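You operate a simulated robot arm through the tools that you are given. There is no shell and no other tool.

You are at the controls of a simulated robot arm. One attempt, no reset.

JOB
Check disc three for pinholes and lay it in the matching tray.
Fine: lay it on the lit light box; red tray for pinholes, else green; switch the light off again.

The check looks at the end state, three seconds after you hand in, the way a careful person would. Anything else that was tipped, shoved, dropped, spilled or broken makes it a failure.

ROBOT AND FRAMES
A 7-joint arm with a two-finger parallel gripper, fixed in place. Base frame: the origin is at the foot of the arm, x ahead of it, y to its left, z up; the work surface is at about z = 84. Units: cm, degrees, N and s.
With the tool pointing down near the work surface it reaches from about 42 to 90 cm from the base axis. Its first joint turns from -115.0 to 115.0 degrees. Payload 3.91 kg.
Tool frame: the origin (TCP) lies between the finger pads and is the grasp point; the fingertips stand 3 cm ahead of it; z points along the fingers, y is the line along which they close. The gripper opens to 11 cm. The fingers are 2 cm wide and 1 cm thick; the gripper's body (4.8 by 11.2 cm) begins 5.5 cm behind the TCP.
Orientation is that of the tool frame in the base frame, as [roll, pitch, yaw] about the fixed x, y, z axes, in that order (R = Rz(yaw) Ry(pitch) Rx(roll)). With the fingers straight down and closing along the base's y, the tool's x points along the base's -x, its y along +y and its z along -z.

CONTROLS
- The arm moves only by the tool send_rows. Its argument "rows" is a list of rows, each a list of 6 numbers: the shift along the base's x, y, z in mm, then the turn, a rotation vector about the base's x, y, z in degrees. In form: [[dx, dy, dz, ax, ay, az], ...]. A call has 1 to 20 rows; each row shifts and turns the commanded pose from where the row before left it. "hand" is the gripper command, from -1 (shut) to 1 (fully open), values between in proportion, set as the call begins (left out, the last holds). Each row takes 0.2 s and may step no farther than 5 cm and 8.6 degrees from the row before; otherwise, or with a gripper value out of range, the whole call is refused. A pose out of reach is approached as far as the arm can. The call stops where the force on the tool passes 90 N (or 10 N more than at its start, if that is more) or the arm is blocked; 0.2 s more then pass. The fingers move at their own pace (about 15.3 cm/s each) and stop on an object; they squeeze with about 23 N. The grip force told is the motor's: it shows also when the fingers shut on nothing. Time passes only in rows, and 0.2 s behind the last, so rows that do not move let the fingers close. The reply holds the time, the measured pose of the TCP, the force on the tool along the base axes, the opening and the grip force, in the units named above and with some noise, with the torque about the TCP (base axes, N m) and any sound that the robot's microphone picked up.
- Cameras (640 x 400 px; columns grow to the right, rows downward): "scene" is fixed at [22.15, 65.25, 164]; the picture's right is [-0.70, -0.72, 0.00], its down [-0.48, 0.46, -0.74] and it looks along [0.53, -0.52, -0.67] (base axes); focal length 360 px, centre (320, 200). "wrist" rides on the gripper at [7.2, 1.7, -10.3] in the tool frame; the picture's right is [-0.23, 0.97, 0.00], its down [-0.76, -0.18, -0.62] and it looks along [-0.61, -0.14, 0.78] (tool axes); focal length 222 px, centre (320, 200). There is no depth. A picture from a camera that has moved, and an enlarged one, comes with that camera's place and axes in the base frame and with its lens.
- snapshot(camera): a new picture of that camera. No time passes.
- move_column(by): slides the trunk up (or, below 0, down) by that many cm; the arm rides with it, the base frame stays. It gives what a move gives, with no picture.
- inspect(camera, box): a new picture of the part [left, top, right, bottom] of that camera's present view, enlarged. No time passes.
- sign_off(): hands the job in; it is judged then, once.

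Nothing tells you positions but the pictures and the camera data. Unless the task says otherwise, let go and move clear before handing in.

The tools are called after "Call:" as a command line: name --pt "numbers of a row" for each row, then --argument value for the rest, lists and objects as JSON in quotes. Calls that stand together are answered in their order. send_rows: Moves the arm, as the interface text tells. Its arguments: {"type":"object","properties":{"rows":{"type":"array","items":{"type":"array","items":{"type":"number"}}},"hand":{"type":"number"}},"required":["rows"]} The other tools are called the same way: move_column (by) slides the trunk up or down; snapshot (camera) takes a picture; inspect (camera, box) takes an enlarged picture of a part of a camera's view; sign_off () hands the job in.

At the start:

```text
t: 0.0
tcp_pos: [50.57, 6.01, 120.7]
tool_rot: [-179.9, 0.0, 180.0]
force: [0.2, -0.1, 0.0]
torque: [0.03, 0.01, 0.0]
opening: 10.98
gripper_force: 0.1
trunk travel left (down, up): [-85.0, 14.0]
```

scene: 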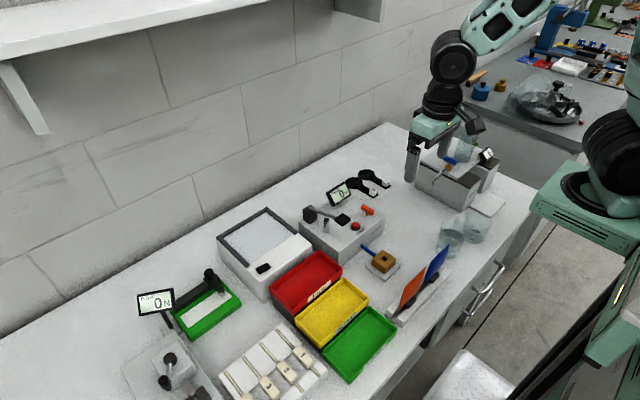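
wrist: 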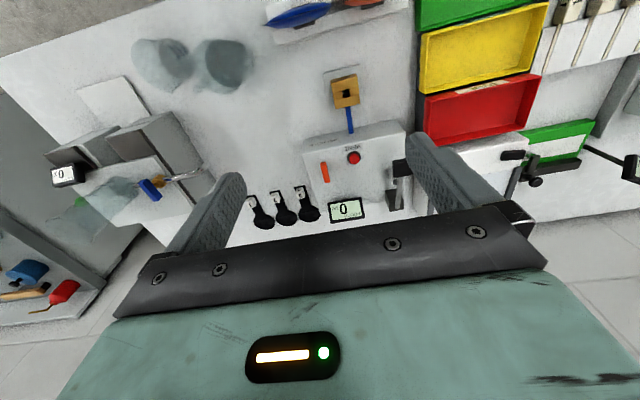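

I see a bench with trays (red, yellow, green), a light box behind the trays, and a rack with several tagged items. I'll enlarge parts of the view to find disc three and the light switch.

Call:
inspect --camera "scene" --box '[200, 300, 360, 400]'

Call:
inspect --camera "scene" --box '[200, 190, 360, 290]'

Call:
inspect --camera "scene" --box '[100, 260, 260, 360]'

Call:
inspect --camera "scene" --box '[290, 160, 450, 260]'

Call:
inspect --camera "scene" --box '[330, 220, 490, 320]'

Call:
inspect --camera "scene" --box '[100, 310, 260, 400]'

Call:
inspect --camera "wrist" --box '[400, 0, 640, 150]'

Call:
inspect --camera "wrist" --box '[240, 110, 480, 240]'

```text
4.00 times, centred on (280, 350) of scene
camera zoom: at [22.15, 65.25, 164.0], right [-0.7, -0.72, 0.0], down [-0.48, 0.46, -0.74], along [0.53, -0.52, -0.67], focal length 1439 px, centre (480, -400)
```

zoom: 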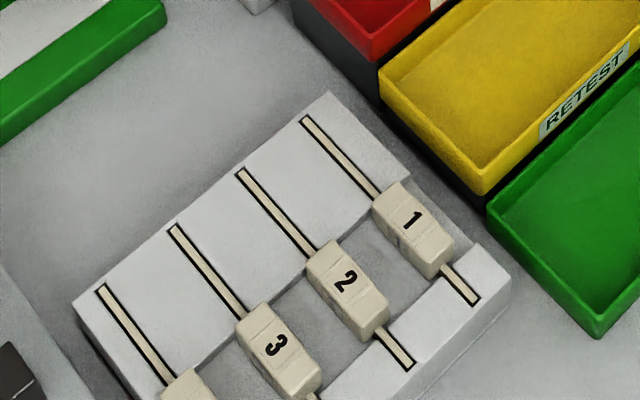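

```text
4.00 times, centred on (280, 240) of scene
camera zoom: at [22.15, 65.25, 164.0], right [-0.7, -0.72, 0.0], down [-0.48, 0.46, -0.74], along [0.53, -0.52, -0.67], focal length 1439 px, centre (480, 40)
```

zoom: 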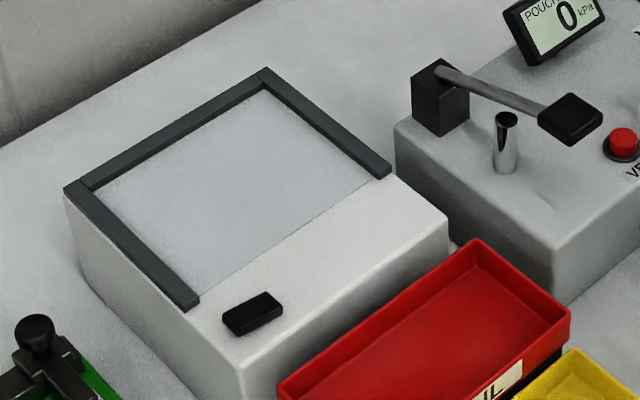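

```text
4.00 times, centred on (180, 310) of scene
camera zoom: at [22.15, 65.25, 164.0], right [-0.7, -0.72, 0.0], down [-0.48, 0.46, -0.74], along [0.53, -0.52, -0.67], focal length 1439 px, centre (880, -240)
```

zoom: 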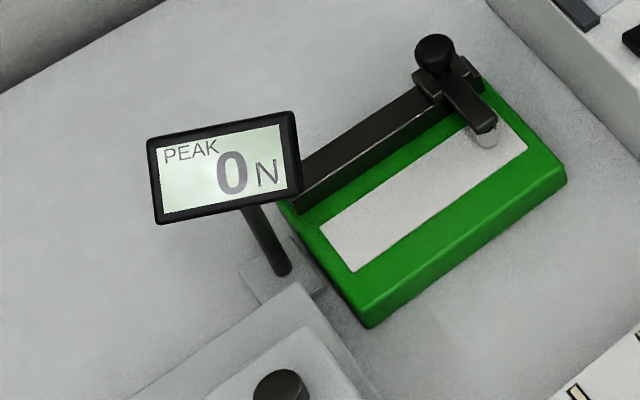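

```text
4.00 times, centred on (370, 210) of scene
camera zoom: at [22.15, 65.25, 164.0], right [-0.7, -0.72, 0.0], down [-0.48, 0.46, -0.74], along [0.53, -0.52, -0.67], focal length 1439 px, centre (120, 160)
```

zoom: 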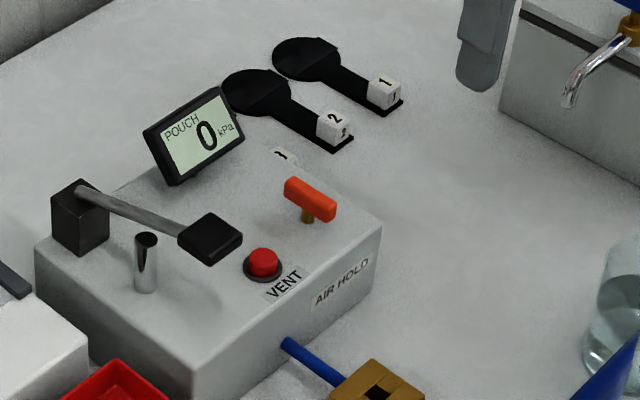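

```text
4.00 times, centred on (410, 270) of scene
camera zoom: at [22.15, 65.25, 164.0], right [-0.7, -0.72, 0.0], down [-0.48, 0.46, -0.74], along [0.53, -0.52, -0.67], focal length 1439 px, centre (-40, -80)
```

zoom: 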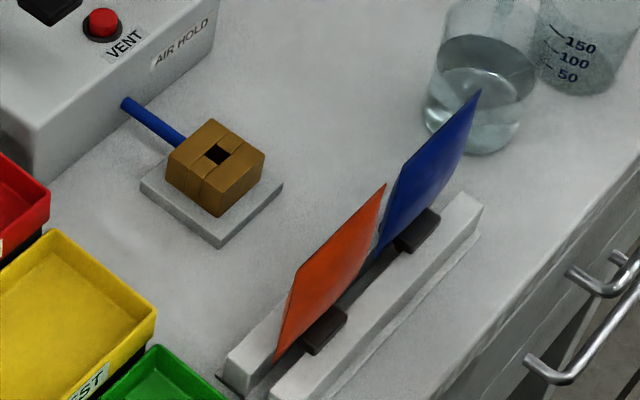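

```text
4.00 times, centred on (180, 355) of scene
camera zoom: at [22.15, 65.25, 164.0], right [-0.7, -0.72, 0.0], down [-0.48, 0.46, -0.74], along [0.53, -0.52, -0.67], focal length 1439 px, centre (880, -420)
```

zoom: 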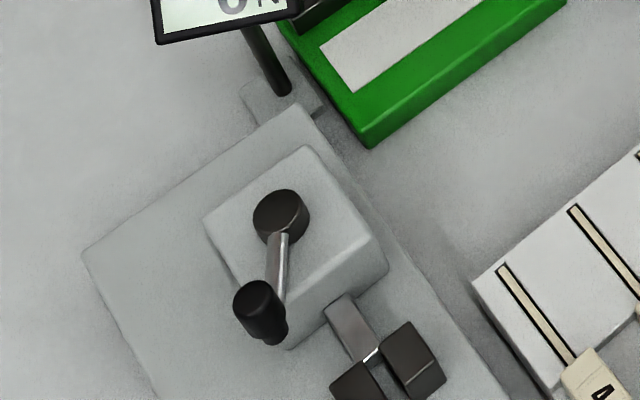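

```text
2.67 times, centred on (520, 75) of wrist
camera zoom: at [43.24, 7.75, 130.91], right [0.23, 0.97, 0.0], down [0.76, -0.18, 0.62], along [0.61, -0.14, -0.78], focal length 592 px, centre (-213, 533)
```

zoom: 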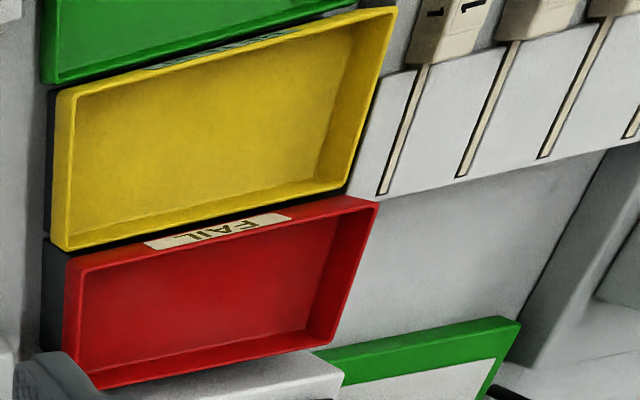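

```text
2.67 times, centred on (360, 175) of wrist
camera zoom: at [43.24, 7.75, 130.91], right [0.23, 0.97, 0.0], down [0.76, -0.18, 0.62], along [0.61, -0.14, -0.78], focal length 592 px, centre (213, 267)
```

zoom: 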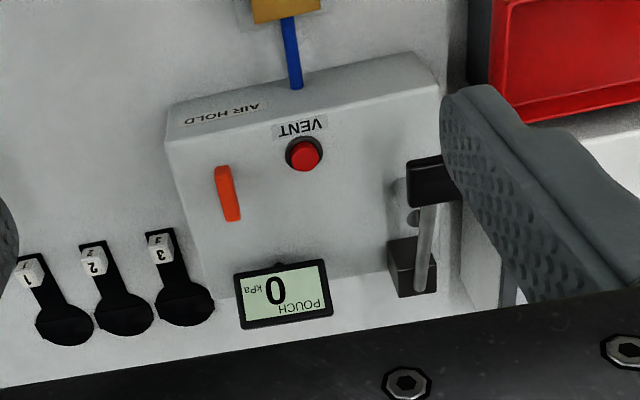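

The three black paddle-like discs, tagged 1, 2 and 3, lie at the back around (78, -13). The light box is around (78, 31) with a black switch on its front. I'll bring the wrist camera closer to the discs.

Call:
send_rows --pt "15 -25 -10 0 0 0" --pt "15 -25 -10 0 0 0" --pt "15 -25 -10 0 0 0" --pt "15 -25 -10 0 0 0" --pt "10 -20 -10 0 0 0" --pt "0 0 0 0 0 0" --hand 1

Call:
snapshot --camera "wrist"

Call:
snapshot --camera "scene"

```text
t: 1.4
tcp_pos: [57.61, -6.25, 115.54]
tool_rot: [180.0, 0.0, 180.0]
force: [-0.5, -0.2, 0.0]
torque: [-0.02, 0.0, 0.05]
opening: 10.99
gripper_force: 0.1
trunk travel left (down, up): [-85.0, 14.0]
```

```text
taken
camera wrist: at [50.16, -4.35, 125.82], right [0.23, 0.97, 0.0], down [0.76, -0.18, 0.62], along [0.61, -0.14, -0.78], focal length 222 px, centre (320, 200)
```

wrist: 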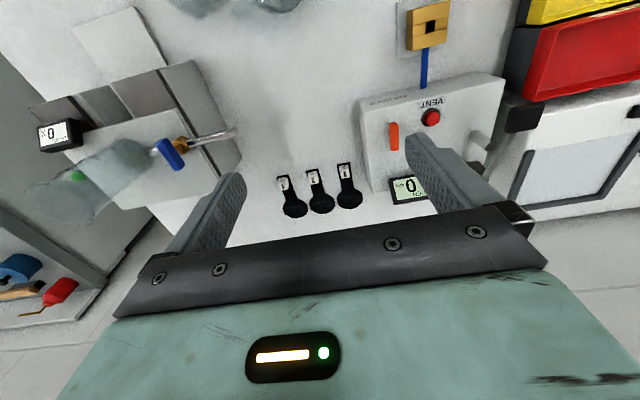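

```text
taken
```

scene: 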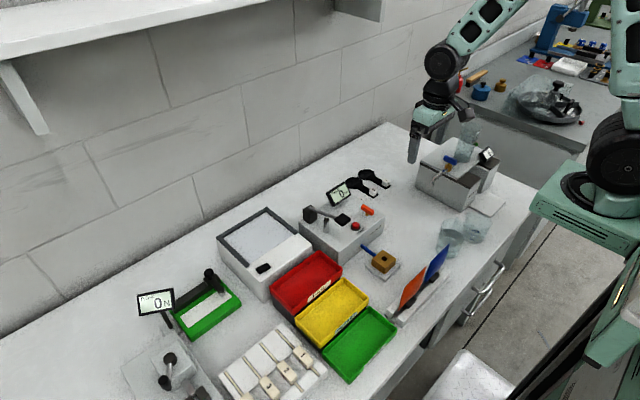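

The three paddles are now clear in the wrist view, at about x 76–80. I'll enlarge them and the light box.

Call:
inspect --camera "wrist" --box '[256, 150, 384, 230]'

Call:
inspect --camera "wrist" --box '[480, 80, 640, 230]'

Call:
inspect --camera "scene" --box '[320, 150, 400, 200]'

```text
5.00 times, centred on (320, 190) of wrist
camera zoom: at [50.16, -4.35, 125.82], right [0.23, 0.97, 0.0], down [0.76, -0.18, 0.62], along [0.61, -0.14, -0.78], focal length 1111 px, centre (320, 250)
```

zoom: 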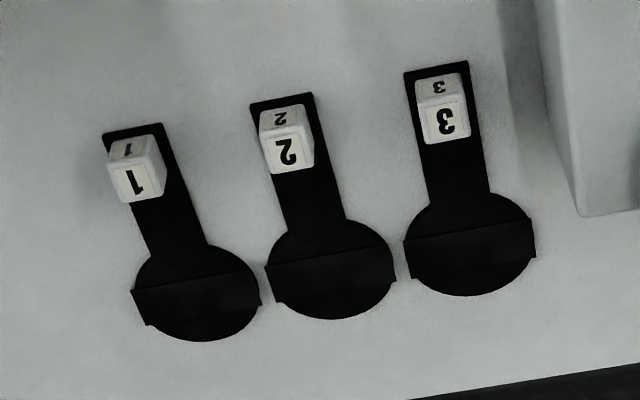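

```text
2.67 times, centred on (560, 155) of wrist
camera zoom: at [50.16, -4.35, 125.82], right [0.23, 0.97, 0.0], down [0.76, -0.18, 0.62], along [0.61, -0.14, -0.78], focal length 592 px, centre (-320, 320)
```

zoom: 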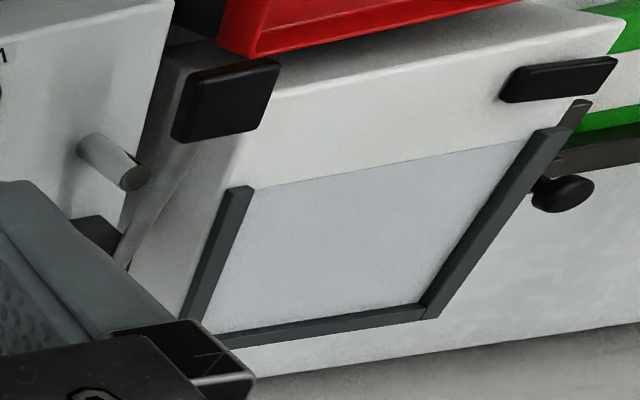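

```text
8.00 times, centred on (360, 175) of scene
camera zoom: at [22.15, 65.25, 164.0], right [-0.7, -0.72, 0.0], down [-0.48, 0.46, -0.74], along [0.53, -0.52, -0.67], focal length 2878 px, centre (0, 400)
```

zoom: 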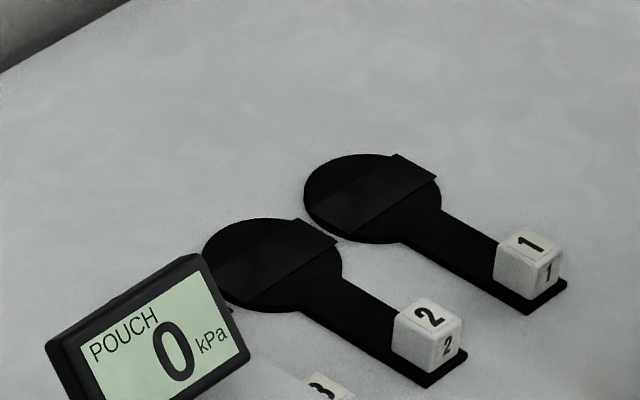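

Disc 3's cube grip is near (75.5, -4.9), with its disc near (84, -4.8) and the handle along x. I'll check the pump box next to it for clearance, then look over the light box.

Call:
inspect --camera "wrist" --box '[344, 70, 504, 210]'

Call:
send_rows --pt "0 40 0 0 0 0" --pt "0 40 0 0 0 0" --pt "0 40 0 0 0 0" --pt "0 40 0 0 0 0" --pt "0 40 0 0 0 0" --pt "0 40 0 0 0 0" --pt "0 40 0 0 0 0" --pt "0 40 0 0 0 0" --pt "0 40 0 0 0 0" --pt "0 30 0 0 0 0" --pt "0 0 0 0 0 0"

Call:
snapshot --camera "wrist"

```text
2.86 times, centred on (424, 140) of wrist
camera zoom: at [50.16, -4.35, 125.82], right [0.23, 0.97, 0.0], down [0.76, -0.18, 0.62], along [0.61, -0.14, -0.78], focal length 635 px, centre (23, 371)
```

zoom: 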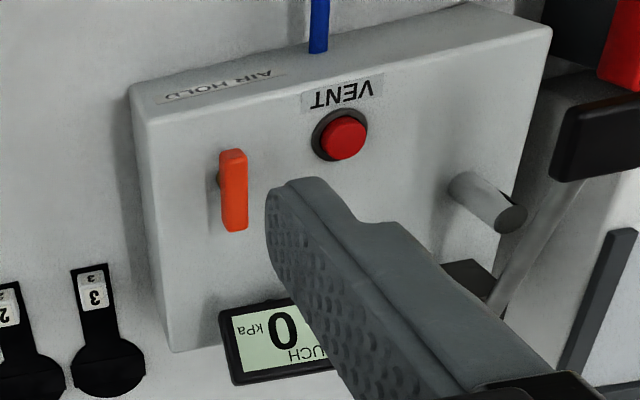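

```text
t: 3.8
tcp_pos: [57.56, 33.06, 115.54]
tool_rot: [-180.0, -0.1, -179.9]
force: [-0.8, 0.6, 0.1]
torque: [0.02, 0.0, 0.01]
opening: 11.02
gripper_force: 0.0
trunk travel left (down, up): [-85.0, 14.0]
```

```text
taken
camera wrist: at [50.15, 34.85, 125.89], right [0.23, 0.97, 0.0], down [0.76, -0.18, 0.62], along [0.61, -0.14, -0.78], focal length 222 px, centre (320, 200)
```

wrist: 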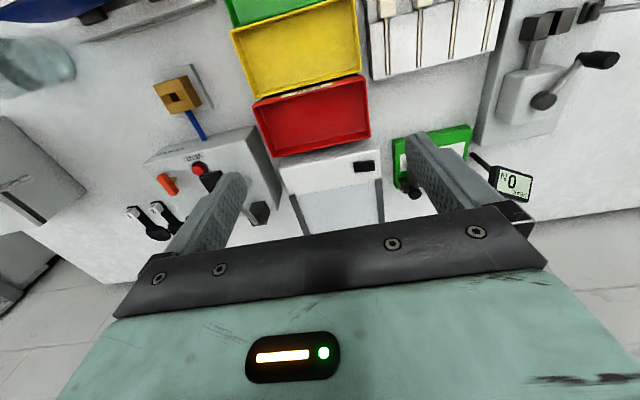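

The pump box stands only about 6 cm high, so there is room to grasp with the fingers part open. Next I'll look closely at the light box and its switch.

Call:
inspect --camera "wrist" --box '[270, 130, 410, 240]'

Call:
inspect --camera "wrist" --box '[220, 0, 400, 160]'

Call:
inspect --camera "scene" --box '[210, 200, 320, 310]'

Call:
inspect --camera "scene" --box '[235, 250, 300, 290]'

```text
3.64 times, centred on (340, 185) of wrist
camera zoom: at [50.15, 34.85, 125.89], right [0.23, 0.97, 0.0], down [0.76, -0.18, 0.62], along [0.61, -0.14, -0.78], focal length 808 px, centre (247, 254)
```

zoom: 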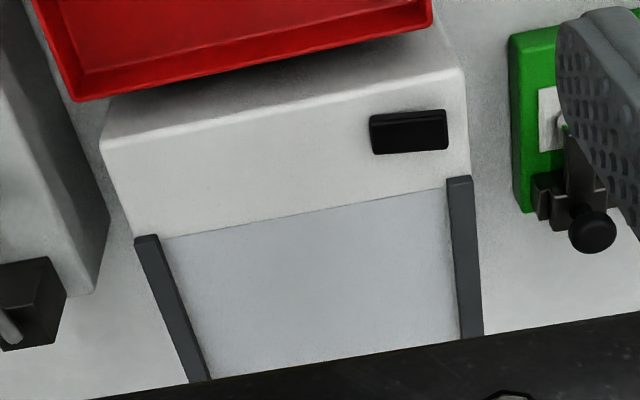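

```text
2.50 times, centred on (310, 80) of wrist
camera zoom: at [50.15, 34.85, 125.89], right [0.23, 0.97, 0.0], down [0.76, -0.18, 0.62], along [0.61, -0.14, -0.78], focal length 555 px, centre (345, 500)
```

zoom: 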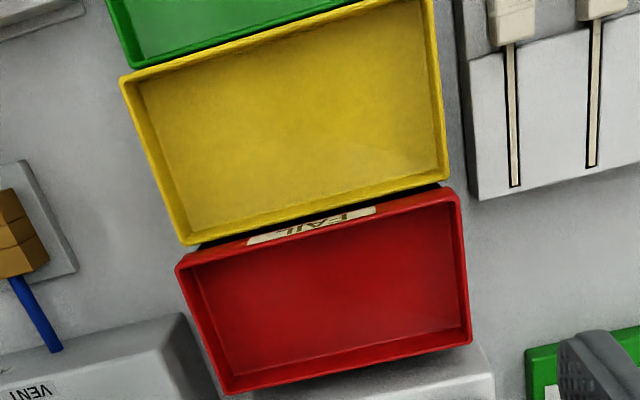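

```text
3.64 times, centred on (265, 255) of scene
camera zoom: at [22.15, 65.25, 164.0], right [-0.7, -0.72, 0.0], down [-0.48, 0.46, -0.74], along [0.53, -0.52, -0.67], focal length 1308 px, centre (520, 0)
```

zoom: 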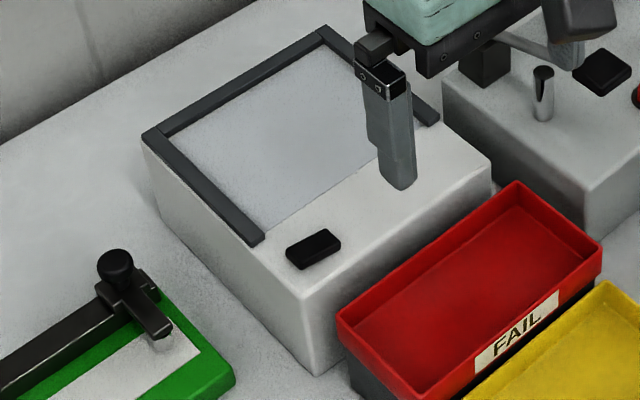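

```text
9.85 times, centred on (268, 270) of scene
camera zoom: at [22.15, 65.25, 164.0], right [-0.7, -0.72, 0.0], down [-0.48, 0.46, -0.74], along [0.53, -0.52, -0.67], focal length 3542 px, centre (837, -489)
```

zoom: 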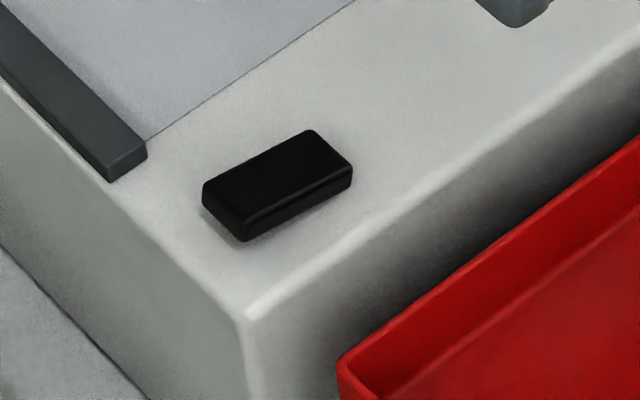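

The light box top is at about z 93, spanning x 67.5–86 and y 24–40. Its switch is near (69.5, 37.8, 94.4). I'll go lower for a closer look at the rocker.

Call:
send_rows --pt "5 14 -20 0 0 0" --pt "5 14 -20 0 0 0" --pt "5 14 -20 0 0 0" --pt "5 14 -20 0 0 0" --pt "5 11 -20 0 0 0" --pt "0 0 0 0 0 0" --hand -1

Call:
snapshot --camera "wrist"

Call:
inspect --camera "scene" --box '[245, 255, 290, 285]'

```text
t: 5.2
tcp_pos: [60.01, 39.67, 105.7]
tool_rot: [179.9, 0.0, 180.0]
force: [-0.4, 0.0, 0.5]
torque: [-0.02, 0.01, 0.01]
opening: 0.0
gripper_force: 22.6
trunk travel left (down, up): [-85.0, 14.0]
```

```text
taken
camera wrist: at [52.65, 41.45, 115.93], right [0.23, 0.97, 0.0], down [0.76, -0.18, 0.62], along [0.61, -0.14, -0.78], focal length 222 px, centre (320, 200)
```

wrist: 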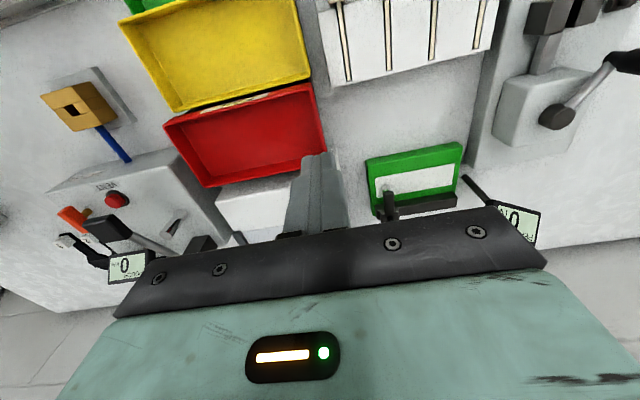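

```text
13.33 times, centred on (268, 270) of scene
camera zoom: at [22.15, 65.25, 164.0], right [-0.7, -0.72, 0.0], down [-0.48, 0.46, -0.74], along [0.53, -0.52, -0.67], focal length 4797 px, centre (1020, -733)
```

zoom: 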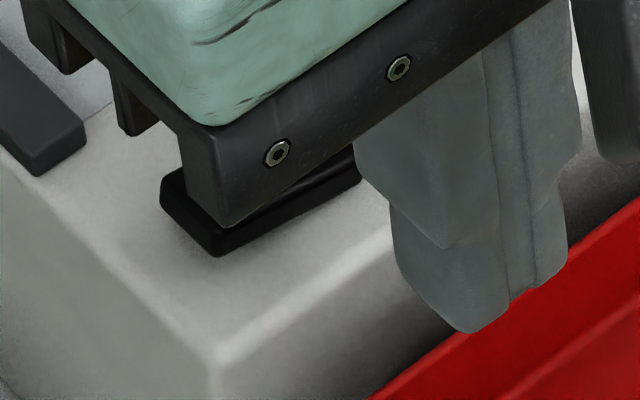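

With the fingers shut, I'll hover over the raised (+y) end of the switch, then press down in small steps.

Call:
send_rows --pt "20 -2 0 0 0 0" --pt "20 -2 0 0 0 0" --pt "20 -2 0 0 0 0" --pt "20 -2 -10 0 0 0" --pt "15 -1 -20 0 0 0" --pt "0 0 -20 0 0 0" --pt "0 0 0 0 0 0"

Call:
inspect --camera "scene" --box '[230, 230, 310, 290]'

Call:
snapshot --camera "wrist"

```text
t: 6.8
tcp_pos: [69.54, 38.68, 100.62]
tool_rot: [180.0, 0.0, -179.9]
force: [0.0, 0.4, 0.5]
torque: [-0.01, 0.04, 0.0]
opening: 0.0
gripper_force: 22.8
trunk travel left (down, up): [-85.0, 14.0]
```

```text
6.67 times, centred on (270, 260) of scene
camera zoom: at [22.15, 65.25, 164.0], right [-0.7, -0.72, 0.0], down [-0.48, 0.46, -0.74], along [0.53, -0.52, -0.67], focal length 2398 px, centre (653, -200)
```

zoom: 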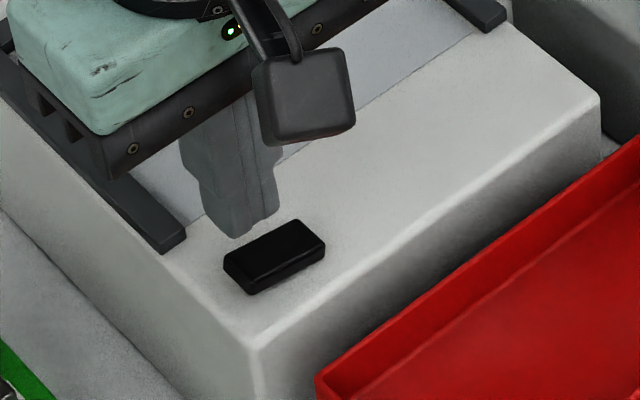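

```text
taken
camera wrist: at [62.17, 40.48, 110.87], right [0.23, 0.97, 0.0], down [0.76, -0.18, 0.62], along [0.61, -0.14, -0.78], focal length 222 px, centre (320, 200)
```

wrist: 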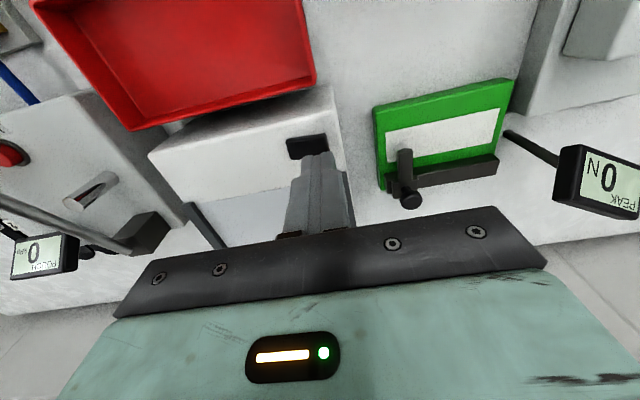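

The fingertips line up with the switch's left half. I'll lower most of the way and then press slowly.

Call:
send_rows --pt "0 2 -10 0 0 0" --pt "0 0 -10 0 0 0" --pt "0 0 -6 0 0 0" --pt "0 0 -2 0 0 0" --pt "0 0 -1 0 0 0" --pt "0 0 -1 0 0 0"

Call:
inspect --camera "scene" --box '[200, 200, 330, 290]'

```text
t: 8.2
tcp_pos: [69.57, 39.01, 97.7]
tool_rot: [-180.0, 0.0, -179.9]
force: [-0.7, 0.7, -0.1]
torque: [0.0, -0.01, 0.01]
opening: 0.0
gripper_force: 22.7
trunk travel left (down, up): [-85.0, 14.0]
```

```text
4.44 times, centred on (265, 245) of scene
camera zoom: at [22.15, 65.25, 164.0], right [-0.7, -0.72, 0.0], down [-0.48, 0.46, -0.74], along [0.53, -0.52, -0.67], focal length 1599 px, centre (564, 0)
```

zoom: 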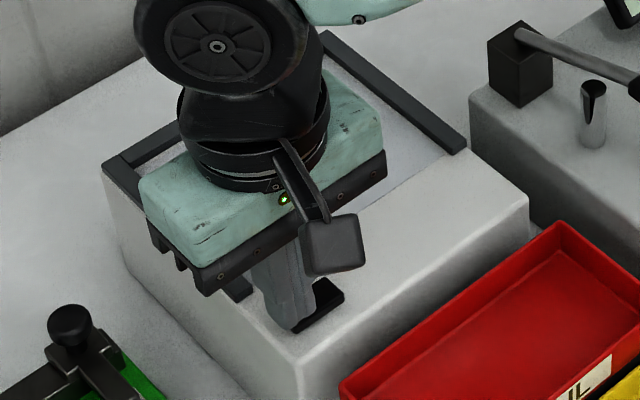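

Nothing has been touched yet, with the fingertips at about z 94.7. I'll keep going in 1 mm steps.

Call:
send_rows --pt "0 0 -1 0 0 0" --pt "0 0 -1 0 0 0" --pt "0 0 -1 0 0 0" --pt "0 0 0 0 0 0"

Call:
inspect --camera "scene" --box '[200, 200, 330, 290]'

```text
t: 9.2
tcp_pos: [69.45, 39.05, 97.43]
tool_rot: [179.8, 0.2, -179.9]
force: [1.9, 6.6, 13.3]
torque: [0.11, -0.03, 0.04]
opening: 0.0
gripper_force: 22.9
trunk travel left (down, up): [-85.0, 14.0]
```

```text
4.44 times, centred on (265, 245) of scene
camera zoom: at [22.15, 65.25, 164.0], right [-0.7, -0.72, 0.0], down [-0.48, 0.46, -0.74], along [0.53, -0.52, -0.67], focal length 1599 px, centre (564, 0)
```

zoom: 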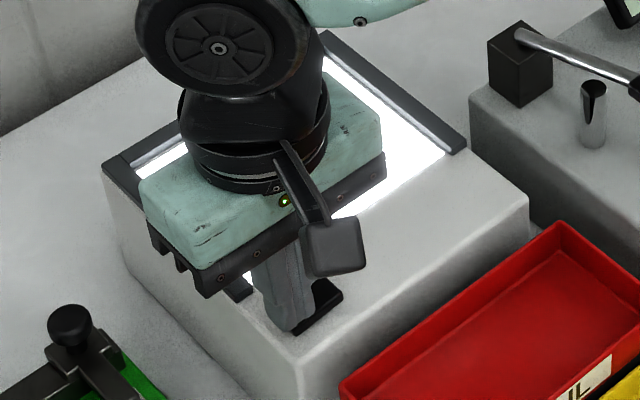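

The light came on. I'll lift off and check that it stays on.

Call:
send_rows --pt "0 0 3 0 0 0" --pt "0 0 10 0 0 0" --pt "0 0 30 0 0 0" --pt "0 0 40 0 0 0" --pt "0 0 40 0 0 0" --pt "-10 -40 40 0 0 0" --pt "-10 -45 0 0 0 0" --pt "-10 -45 0 0 0 0" --pt "-10 -45 0 0 0 0" --pt "0 -45 0 0 0 0" --pt "0 -45 0 0 0 0" --pt "0 -45 0 0 0 0" --pt "0 0 0 0 0 0"

Call:
inspect --camera "scene" --box '[200, 200, 330, 290]'

Call:
inspect --camera "scene" --box '[245, 255, 290, 285]'

Call:
snapshot --camera "wrist"

```text
refused: row 6 steps farther than a row can; nothing moved
```

```text
4.44 times, centred on (265, 245) of scene
camera zoom: at [22.15, 65.25, 164.0], right [-0.7, -0.72, 0.0], down [-0.48, 0.46, -0.74], along [0.53, -0.52, -0.67], focal length 1599 px, centre (564, 0)
```

zoom: 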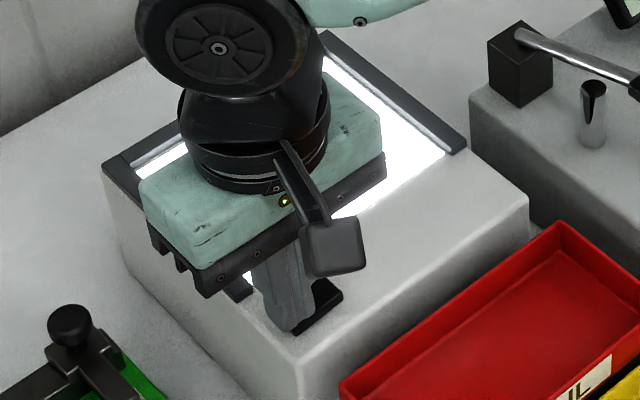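

```text
13.33 times, centred on (268, 270) of scene
camera zoom: at [22.15, 65.25, 164.0], right [-0.7, -0.72, 0.0], down [-0.48, 0.46, -0.74], along [0.53, -0.52, -0.67], focal length 4797 px, centre (1020, -733)
```

zoom: 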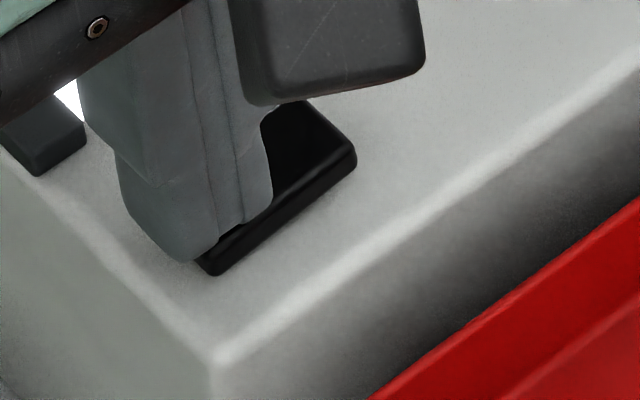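

```text
taken
camera wrist: at [62.19, 40.8, 107.8], right [0.23, 0.97, 0.0], down [0.76, -0.18, 0.62], along [0.61, -0.14, -0.78], focal length 222 px, centre (320, 200)
```

wrist: 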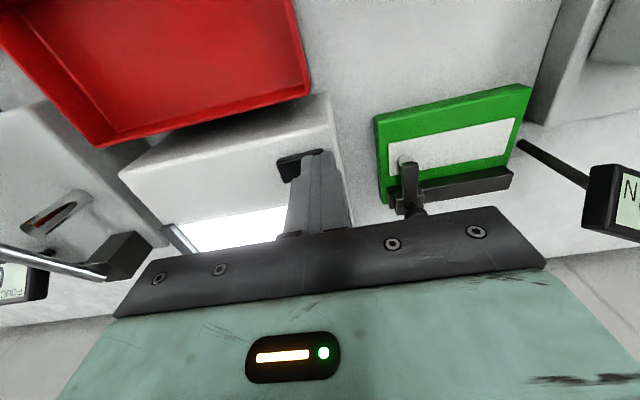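

That call was refused because one step was too long, so nothing moved and the light is still on. I'll lift off in smaller steps.

Call:
send_rows --pt "0 0 3 0 0 0" --pt "0 0 10 0 0 0" --pt "0 0 30 0 0 0" --pt "0 0 40 0 0 0" --pt "0 0 40 0 0 0" --pt "-10 0 40 0 0 0" --pt "-10 -40 0 0 0 0" --pt "-10 -40 0 0 0 0" --pt "-10 -40 0 0 0 0" --pt "0 -40 0 0 0 0" --pt "0 -40 0 0 0 0" --pt "0 -40 0 0 0 0" --pt "0 0 0 0 0 0"

Call:
inspect --camera "scene" --box '[200, 200, 330, 290]'

Call:
inspect --camera "scene" --box '[245, 255, 290, 285]'

Call:
snapshot --camera "wrist"

```text
t: 12.0
tcp_pos: [65.69, 14.97, 113.65]
tool_rot: [-180.0, 0.0, 180.0]
force: [0.2, -0.5, -0.9]
torque: [0.0, 0.0, -0.01]
opening: 0.0
gripper_force: 22.5
trunk travel left (down, up): [-85.0, 14.0]
```

```text
4.44 times, centred on (265, 245) of scene
camera zoom: at [22.15, 65.25, 164.0], right [-0.7, -0.72, 0.0], down [-0.48, 0.46, -0.74], along [0.53, -0.52, -0.67], focal length 1599 px, centre (564, 0)
```

zoom: 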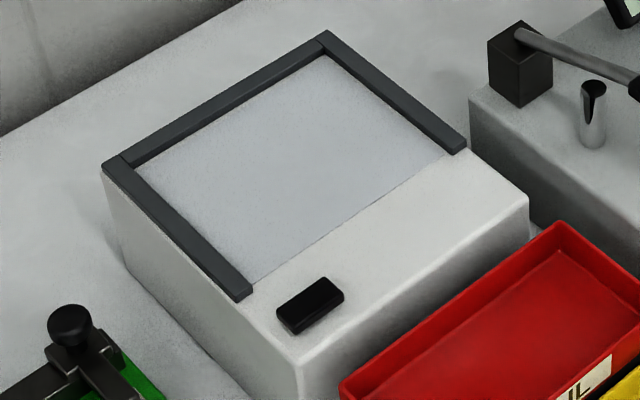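

```text
13.33 times, centred on (268, 270) of scene
camera zoom: at [22.15, 65.25, 164.0], right [-0.7, -0.72, 0.0], down [-0.48, 0.46, -0.74], along [0.53, -0.52, -0.67], focal length 4797 px, centre (1020, -733)
```

zoom: 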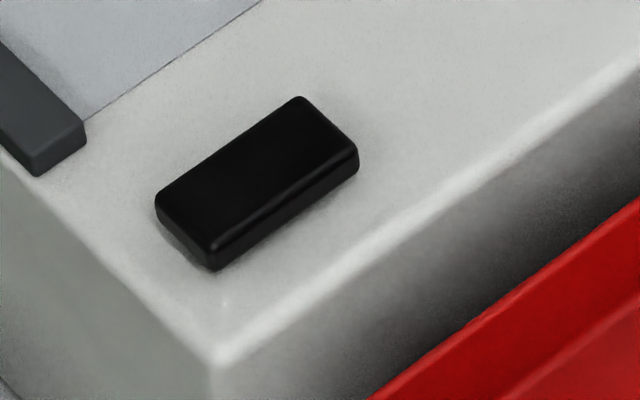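

```text
taken
camera wrist: at [58.41, 16.63, 123.94], right [0.23, 0.97, 0.0], down [0.76, -0.18, 0.62], along [0.61, -0.14, -0.78], focal length 222 px, centre (320, 200)
```

wrist: 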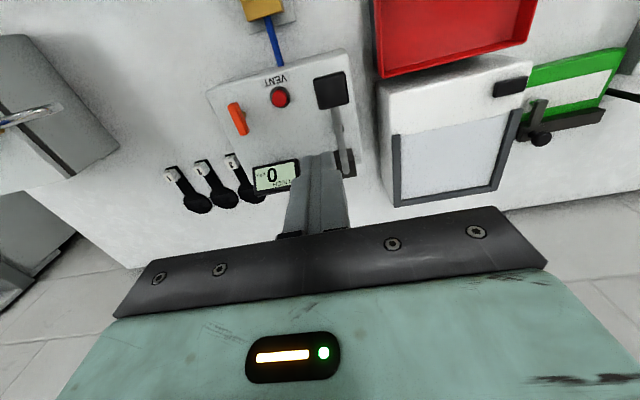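

The light went out again once I lifted off, so the switch may be momentary, or it may not have latched. I'll compare the switch with the earlier view.

Call:
inspect --camera "scene" --box '[235, 250, 300, 290]'

Call:
inspect --camera "wrist" --box '[470, 60, 550, 110]'

```text
9.85 times, centred on (268, 270) of scene
camera zoom: at [22.15, 65.25, 164.0], right [-0.7, -0.72, 0.0], down [-0.48, 0.46, -0.74], along [0.53, -0.52, -0.67], focal length 3542 px, centre (837, -489)
```

zoom: 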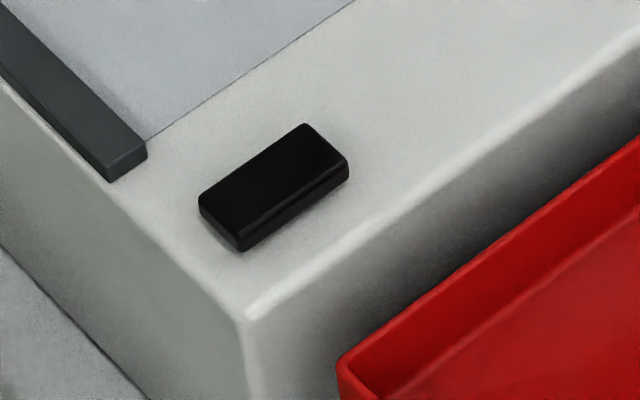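

```text
8.00 times, centred on (510, 85) of wrist
camera zoom: at [58.41, 16.63, 123.94], right [0.23, 0.97, 0.0], down [0.76, -0.18, 0.62], along [0.61, -0.14, -0.78], focal length 1777 px, centre (-1200, 1120)
```

zoom: 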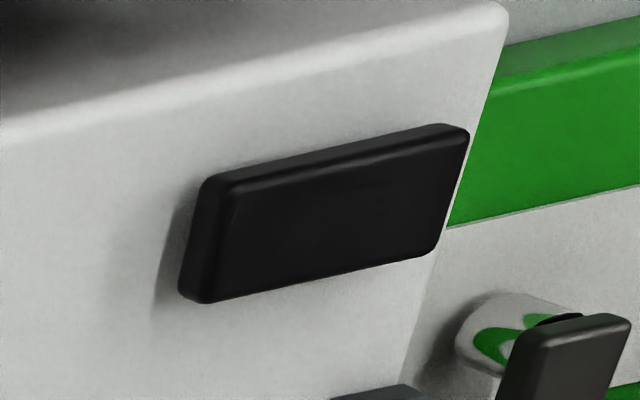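

The rocker's +y end now sits lower than before, but the light is off. I'll return, press that end again more firmly, and watch the light at each stage.

Call:
send_rows --pt "0 40 0 0 0 0" --pt "0 40 0 0 0 0" --pt "8 40 0 0 0 0" --pt "10 40 0 0 0 0" --pt "10 40 0 0 0 0" --pt "10 42 0 0 0 0" --pt "0 0 -40 0 0 0" --pt "0 0 -40 0 0 0" --pt "0 0 -40 0 0 0" --pt "0 0 -25 0 0 0" --pt "0 0 0 0 0 0"

Call:
inspect --camera "scene" --box '[200, 200, 330, 290]'

```text
t: 14.4
tcp_pos: [69.56, 39.3, 99.18]
tool_rot: [180.0, -0.1, 179.9]
force: [0.1, -0.2, 0.3]
torque: [0.0, -0.06, 0.01]
opening: 0.0
gripper_force: 23.0
trunk travel left (down, up): [-85.0, 14.0]
```

```text
4.44 times, centred on (265, 245) of scene
camera zoom: at [22.15, 65.25, 164.0], right [-0.7, -0.72, 0.0], down [-0.48, 0.46, -0.74], along [0.53, -0.52, -0.67], focal length 1599 px, centre (564, 0)
```

zoom: 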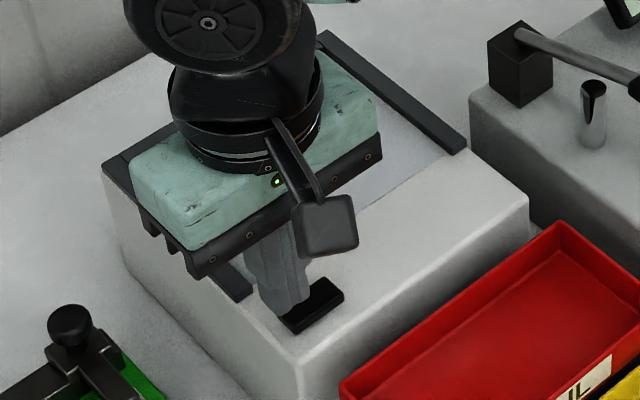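

I'm hovering over the switch again, so I'll press down slowly.

Call:
send_rows --pt "0 -2 -10 0 0 0" --pt "0 0 -5 0 0 0" --pt "0 0 -2 0 0 0" --pt "0 0 -1 0 0 0" --pt "0 0 0 0 0 0"

Call:
inspect --camera "scene" --box '[200, 200, 330, 290]'

```text
t: 15.6
tcp_pos: [69.4, 39.25, 97.58]
tool_rot: [179.8, 0.1, -180.0]
force: [-0.7, 6.6, 10.9]
torque: [0.12, 0.05, -0.04]
opening: 0.0
gripper_force: 22.9
trunk travel left (down, up): [-85.0, 14.0]
```

```text
4.44 times, centred on (265, 245) of scene
camera zoom: at [22.15, 65.25, 164.0], right [-0.7, -0.72, 0.0], down [-0.48, 0.46, -0.74], along [0.53, -0.52, -0.67], focal length 1599 px, centre (564, 0)
```

zoom: 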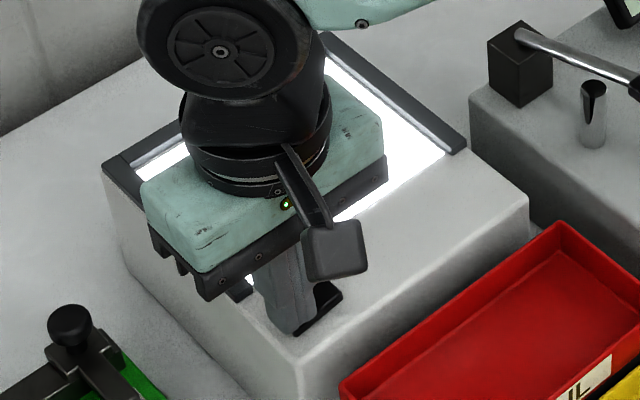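

The light is on again with 11 N. I'll press a few millimetres deeper so it may latch.

Call:
send_rows --pt "0 0 -1 0 0 0" --pt "0 0 -1 0 0 0" --pt "0 0 0 0 0 0"

Call:
inspect --camera "scene" --box '[240, 250, 290, 290]'

```text
t: 16.4
tcp_pos: [69.37, 39.16, 97.51]
tool_rot: [179.8, 0.2, 180.0]
force: [-1.6, 11.8, 30.9]
torque: [0.08, 0.04, 0.01]
opening: 0.0
gripper_force: 22.6
trunk travel left (down, up): [-85.0, 14.0]
```

```text
10.00 times, centred on (265, 270) of scene
camera zoom: at [22.15, 65.25, 164.0], right [-0.7, -0.72, 0.0], down [-0.48, 0.46, -0.74], along [0.53, -0.52, -0.67], focal length 3598 px, centre (870, -500)
```

zoom: 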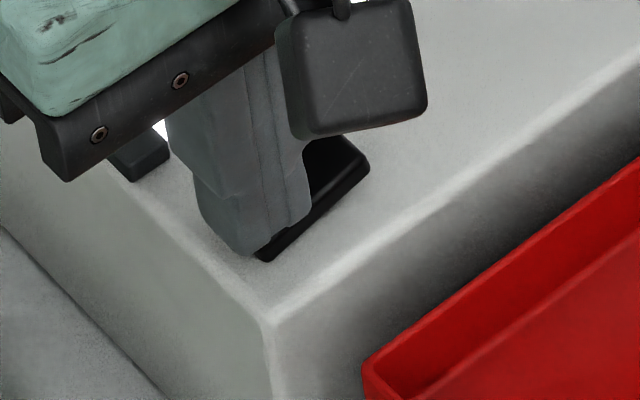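

The rocker is at its end stop. I'll lift in small steps and watch the light and the rocker.

Call:
send_rows --pt "0 0 1 0 0 0" --pt "0 0 1 0 0 0" --pt "0 0 1 0 0 0" --pt "0 0 1 0 0 0" --pt "0 0 1 0 0 0" --pt "0 0 0 0 0 0"

Call:
inspect --camera "scene" --box '[200, 200, 330, 290]'

```text
t: 17.8
tcp_pos: [69.43, 38.99, 97.64]
tool_rot: [-179.9, 0.0, 179.9]
force: [4.3, 8.8, 11.6]
torque: [0.16, -0.08, 0.06]
opening: 0.01
gripper_force: 22.7
trunk travel left (down, up): [-85.0, 14.0]
```

```text
4.44 times, centred on (265, 245) of scene
camera zoom: at [22.15, 65.25, 164.0], right [-0.7, -0.72, 0.0], down [-0.48, 0.46, -0.74], along [0.53, -0.52, -0.67], focal length 1599 px, centre (564, 0)
```

zoom: 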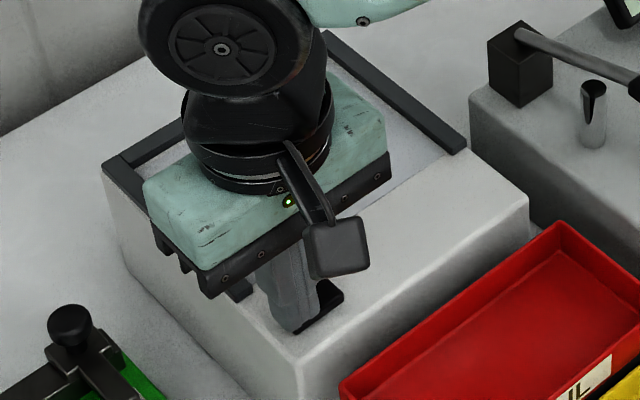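

The light went off while I was still touching the switch with 12 N. I'll press again and hold to see whether it's a timer or the press depth.

Call:
send_rows --pt "0 0 -1 0 0 0" --pt "0 0 0 0 0 0"

Call:
inspect --camera "scene" --box '[200, 200, 330, 290]'

Call:
send_rows --pt "0 0 -1 0 0 0" --pt "0 0 0 0 0 0"

Call:
inspect --camera "scene" --box '[200, 200, 330, 290]'

```text
t: 18.4
tcp_pos: [69.27, 38.98, 97.46]
tool_rot: [180.0, 0.1, -180.0]
force: [2.6, 4.2, 16.2]
torque: [-0.03, -0.11, 0.08]
opening: 0.0
gripper_force: 22.8
trunk travel left (down, up): [-85.0, 14.0]
```

```text
4.44 times, centred on (265, 245) of scene
camera zoom: at [22.15, 65.25, 164.0], right [-0.7, -0.72, 0.0], down [-0.48, 0.46, -0.74], along [0.53, -0.52, -0.67], focal length 1599 px, centre (564, 0)
```

zoom: 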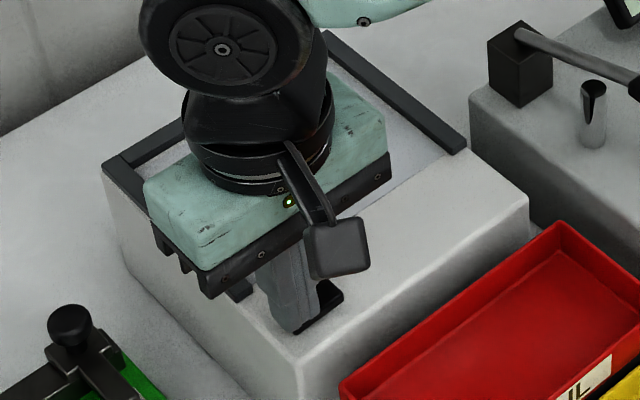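

```text
t: 19.0
tcp_pos: [69.37, 39.16, 97.6]
tool_rot: [179.9, 0.1, -179.9]
force: [6.2, 8.1, 17.4]
torque: [0.11, -0.19, 0.09]
opening: 0.04
gripper_force: 22.8
trunk travel left (down, up): [-85.0, 14.0]
```

```text
4.44 times, centred on (265, 245) of scene
camera zoom: at [22.15, 65.25, 164.0], right [-0.7, -0.72, 0.0], down [-0.48, 0.46, -0.74], along [0.53, -0.52, -0.67], focal length 1599 px, centre (564, 0)
```

zoom: 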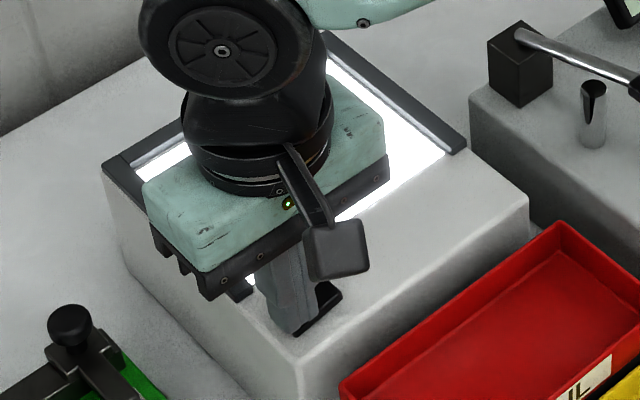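

Lit again after one more millimetre. I'll hold still here for a couple of seconds to rule out a timer.

Call:
send_rows --pt "0 0 0 0 0 0" --pt "0 0 0 0 0 0" --pt "0 0 0 0 0 0" --pt "0 0 0 0 0 0" --pt "0 0 0 0 0 0" --pt "0 0 0 0 0 0" --pt "0 0 0 0 0 0" --pt "0 0 0 0 0 0" --pt "0 0 0 0 0 0" --pt "0 0 0 0 0 0" --pt "0 0 0 0 0 0" --pt "0 0 0 0 0 0"

Call:
inspect --camera "scene" --box '[200, 200, 330, 290]'

Call:
send_rows --pt "0 0 1 0 0 0" --pt "0 0 1 0 0 0" --pt "0 0 0 0 0 0"

Call:
inspect --camera "scene" --box '[200, 200, 330, 290]'

```text
t: 21.6
tcp_pos: [69.32, 39.1, 97.49]
tool_rot: [179.9, 0.0, 180.0]
force: [3.8, 10.3, 22.7]
torque: [0.06, -0.2, 0.05]
opening: 0.02
gripper_force: 23.1
trunk travel left (down, up): [-85.0, 14.0]
```

```text
4.44 times, centred on (265, 245) of scene
camera zoom: at [22.15, 65.25, 164.0], right [-0.7, -0.72, 0.0], down [-0.48, 0.46, -0.74], along [0.53, -0.52, -0.67], focal length 1599 px, centre (564, 0)
```

zoom: 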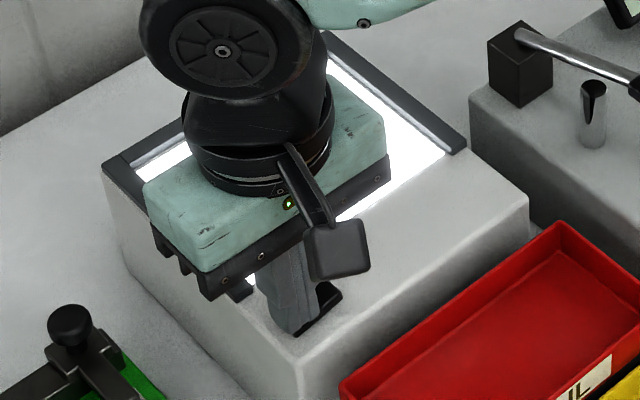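

```text
t: 22.4
tcp_pos: [69.31, 38.92, 97.69]
tool_rot: [-179.9, 0.0, -180.0]
force: [2.4, 3.3, 12.6]
torque: [0.01, -0.06, -0.02]
opening: 0.0
gripper_force: 22.8
trunk travel left (down, up): [-85.0, 14.0]
```

```text
4.44 times, centred on (265, 245) of scene
camera zoom: at [22.15, 65.25, 164.0], right [-0.7, -0.72, 0.0], down [-0.48, 0.46, -0.74], along [0.53, -0.52, -0.67], focal length 1599 px, centre (564, 0)
```

zoom: 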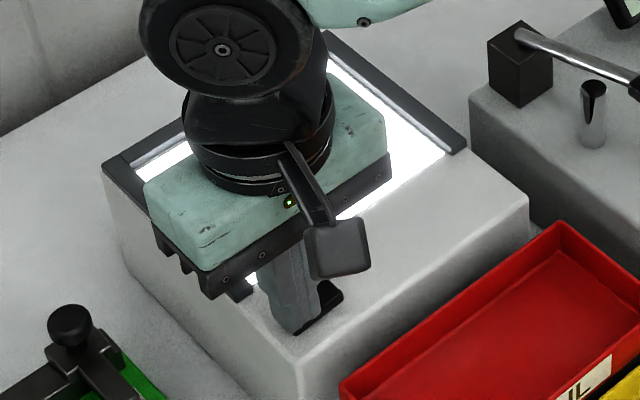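

It stays on while held, so there is no timer. I'll lift 1 mm at a time and watch.

Call:
send_rows --pt "0 0 1 0 0 0"

Call:
inspect --camera "scene" --box '[220, 230, 300, 290]'

Call:
send_rows --pt "0 0 1 0 0 0"

Call:
inspect --camera "scene" --box '[220, 230, 300, 290]'

Call:
send_rows --pt "0 0 1 0 0 0"

Call:
inspect --camera "scene" --box '[220, 230, 300, 290]'

```text
t: 22.8
tcp_pos: [69.31, 38.83, 97.64]
tool_rot: [-179.9, -0.1, 180.0]
force: [1.8, 1.0, 6.5]
torque: [0.0, -0.06, 0.04]
opening: 0.01
gripper_force: 23.1
trunk travel left (down, up): [-85.0, 14.0]
```

```text
6.67 times, centred on (260, 260) of scene
camera zoom: at [22.15, 65.25, 164.0], right [-0.7, -0.72, 0.0], down [-0.48, 0.46, -0.74], along [0.53, -0.52, -0.67], focal length 2398 px, centre (720, -200)
```

zoom: 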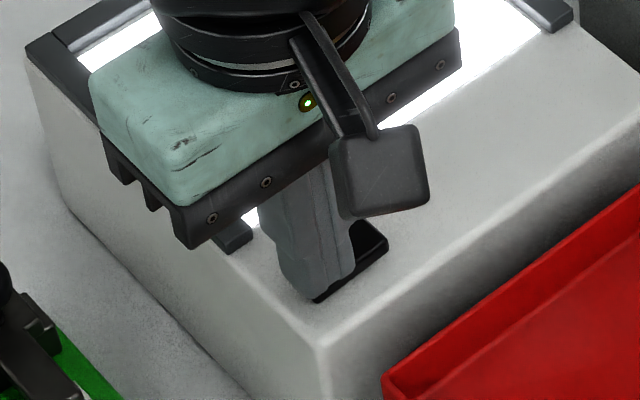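

```text
t: 23.2
tcp_pos: [69.34, 38.85, 97.59]
tool_rot: [-179.9, -0.1, -180.0]
force: [-0.3, -0.4, 0.5]
torque: [-0.02, 0.01, 0.0]
opening: 0.0
gripper_force: 22.8
trunk travel left (down, up): [-85.0, 14.0]
```

```text
6.67 times, centred on (260, 260) of scene
camera zoom: at [22.15, 65.25, 164.0], right [-0.7, -0.72, 0.0], down [-0.48, 0.46, -0.74], along [0.53, -0.52, -0.67], focal length 2398 px, centre (720, -200)
```

zoom: 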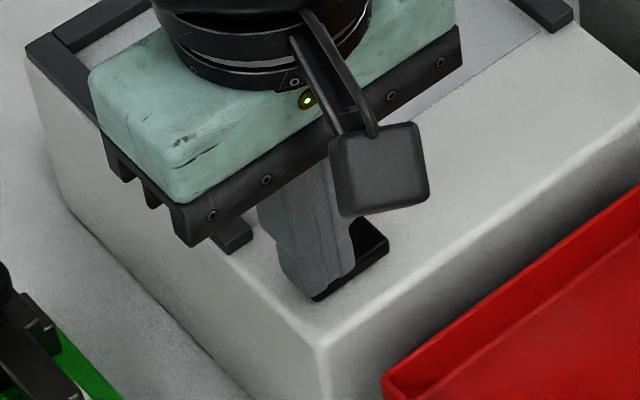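

```text
t: 23.6
tcp_pos: [69.32, 38.97, 97.86]
tool_rot: [-179.9, -0.1, -180.0]
force: [-0.5, -0.6, -0.1]
torque: [-0.01, -0.01, -0.04]
opening: 0.0
gripper_force: 23.2
trunk travel left (down, up): [-85.0, 14.0]
```

```text
6.67 times, centred on (260, 260) of scene
camera zoom: at [22.15, 65.25, 164.0], right [-0.7, -0.72, 0.0], down [-0.48, 0.46, -0.74], along [0.53, -0.52, -0.67], focal length 2398 px, centre (720, -200)
```

zoom: 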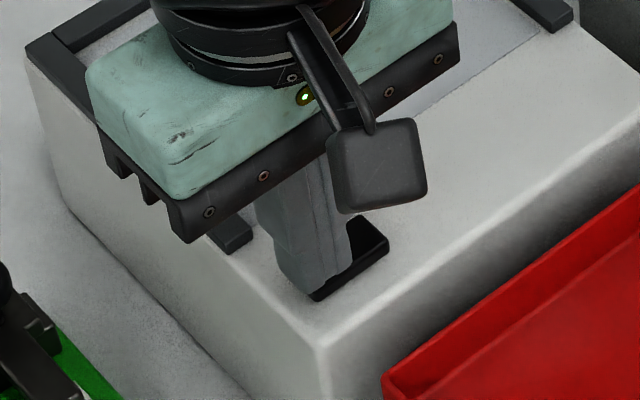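

The light only holds while there's contact, so the flat fingertips are probably pressing too close to the pivot and not driving the rocker through. I'll move 1 cm outward, toward the end of the rocker, and press there.

Call:
send_rows --pt "0 0 5 0 0 0" --pt "0 0 5 0 0 0" --pt "0 5 0 0 0 0" --pt "1 5 0 0 0 0" --pt "0 0 0 0 0 0" --pt "0 0 -5 0 0 0" --pt "0 0 -3 0 0 0" --pt "0 0 -2 0 0 0" --pt "0 0 -1 0 0 0" --pt "0 0 -1 0 0 0" --pt "0 0 0 0 0 0"

Call:
inspect --camera "scene" --box '[220, 230, 300, 290]'

```text
t: 26.0
tcp_pos: [69.77, 40.07, 97.71]
tool_rot: [-180.0, 0.1, -180.0]
force: [-0.6, 1.2, 0.8]
torque: [0.02, -0.02, 0.05]
opening: 0.0
gripper_force: 23.0
trunk travel left (down, up): [-85.0, 14.0]
```

```text
6.67 times, centred on (260, 260) of scene
camera zoom: at [22.15, 65.25, 164.0], right [-0.7, -0.72, 0.0], down [-0.48, 0.46, -0.74], along [0.53, -0.52, -0.67], focal length 2398 px, centre (720, -200)
```

zoom: 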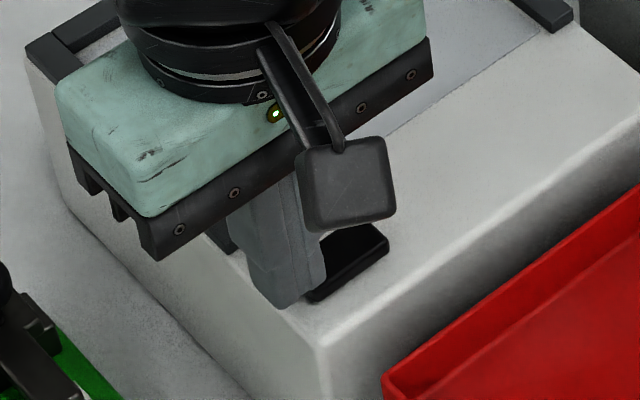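

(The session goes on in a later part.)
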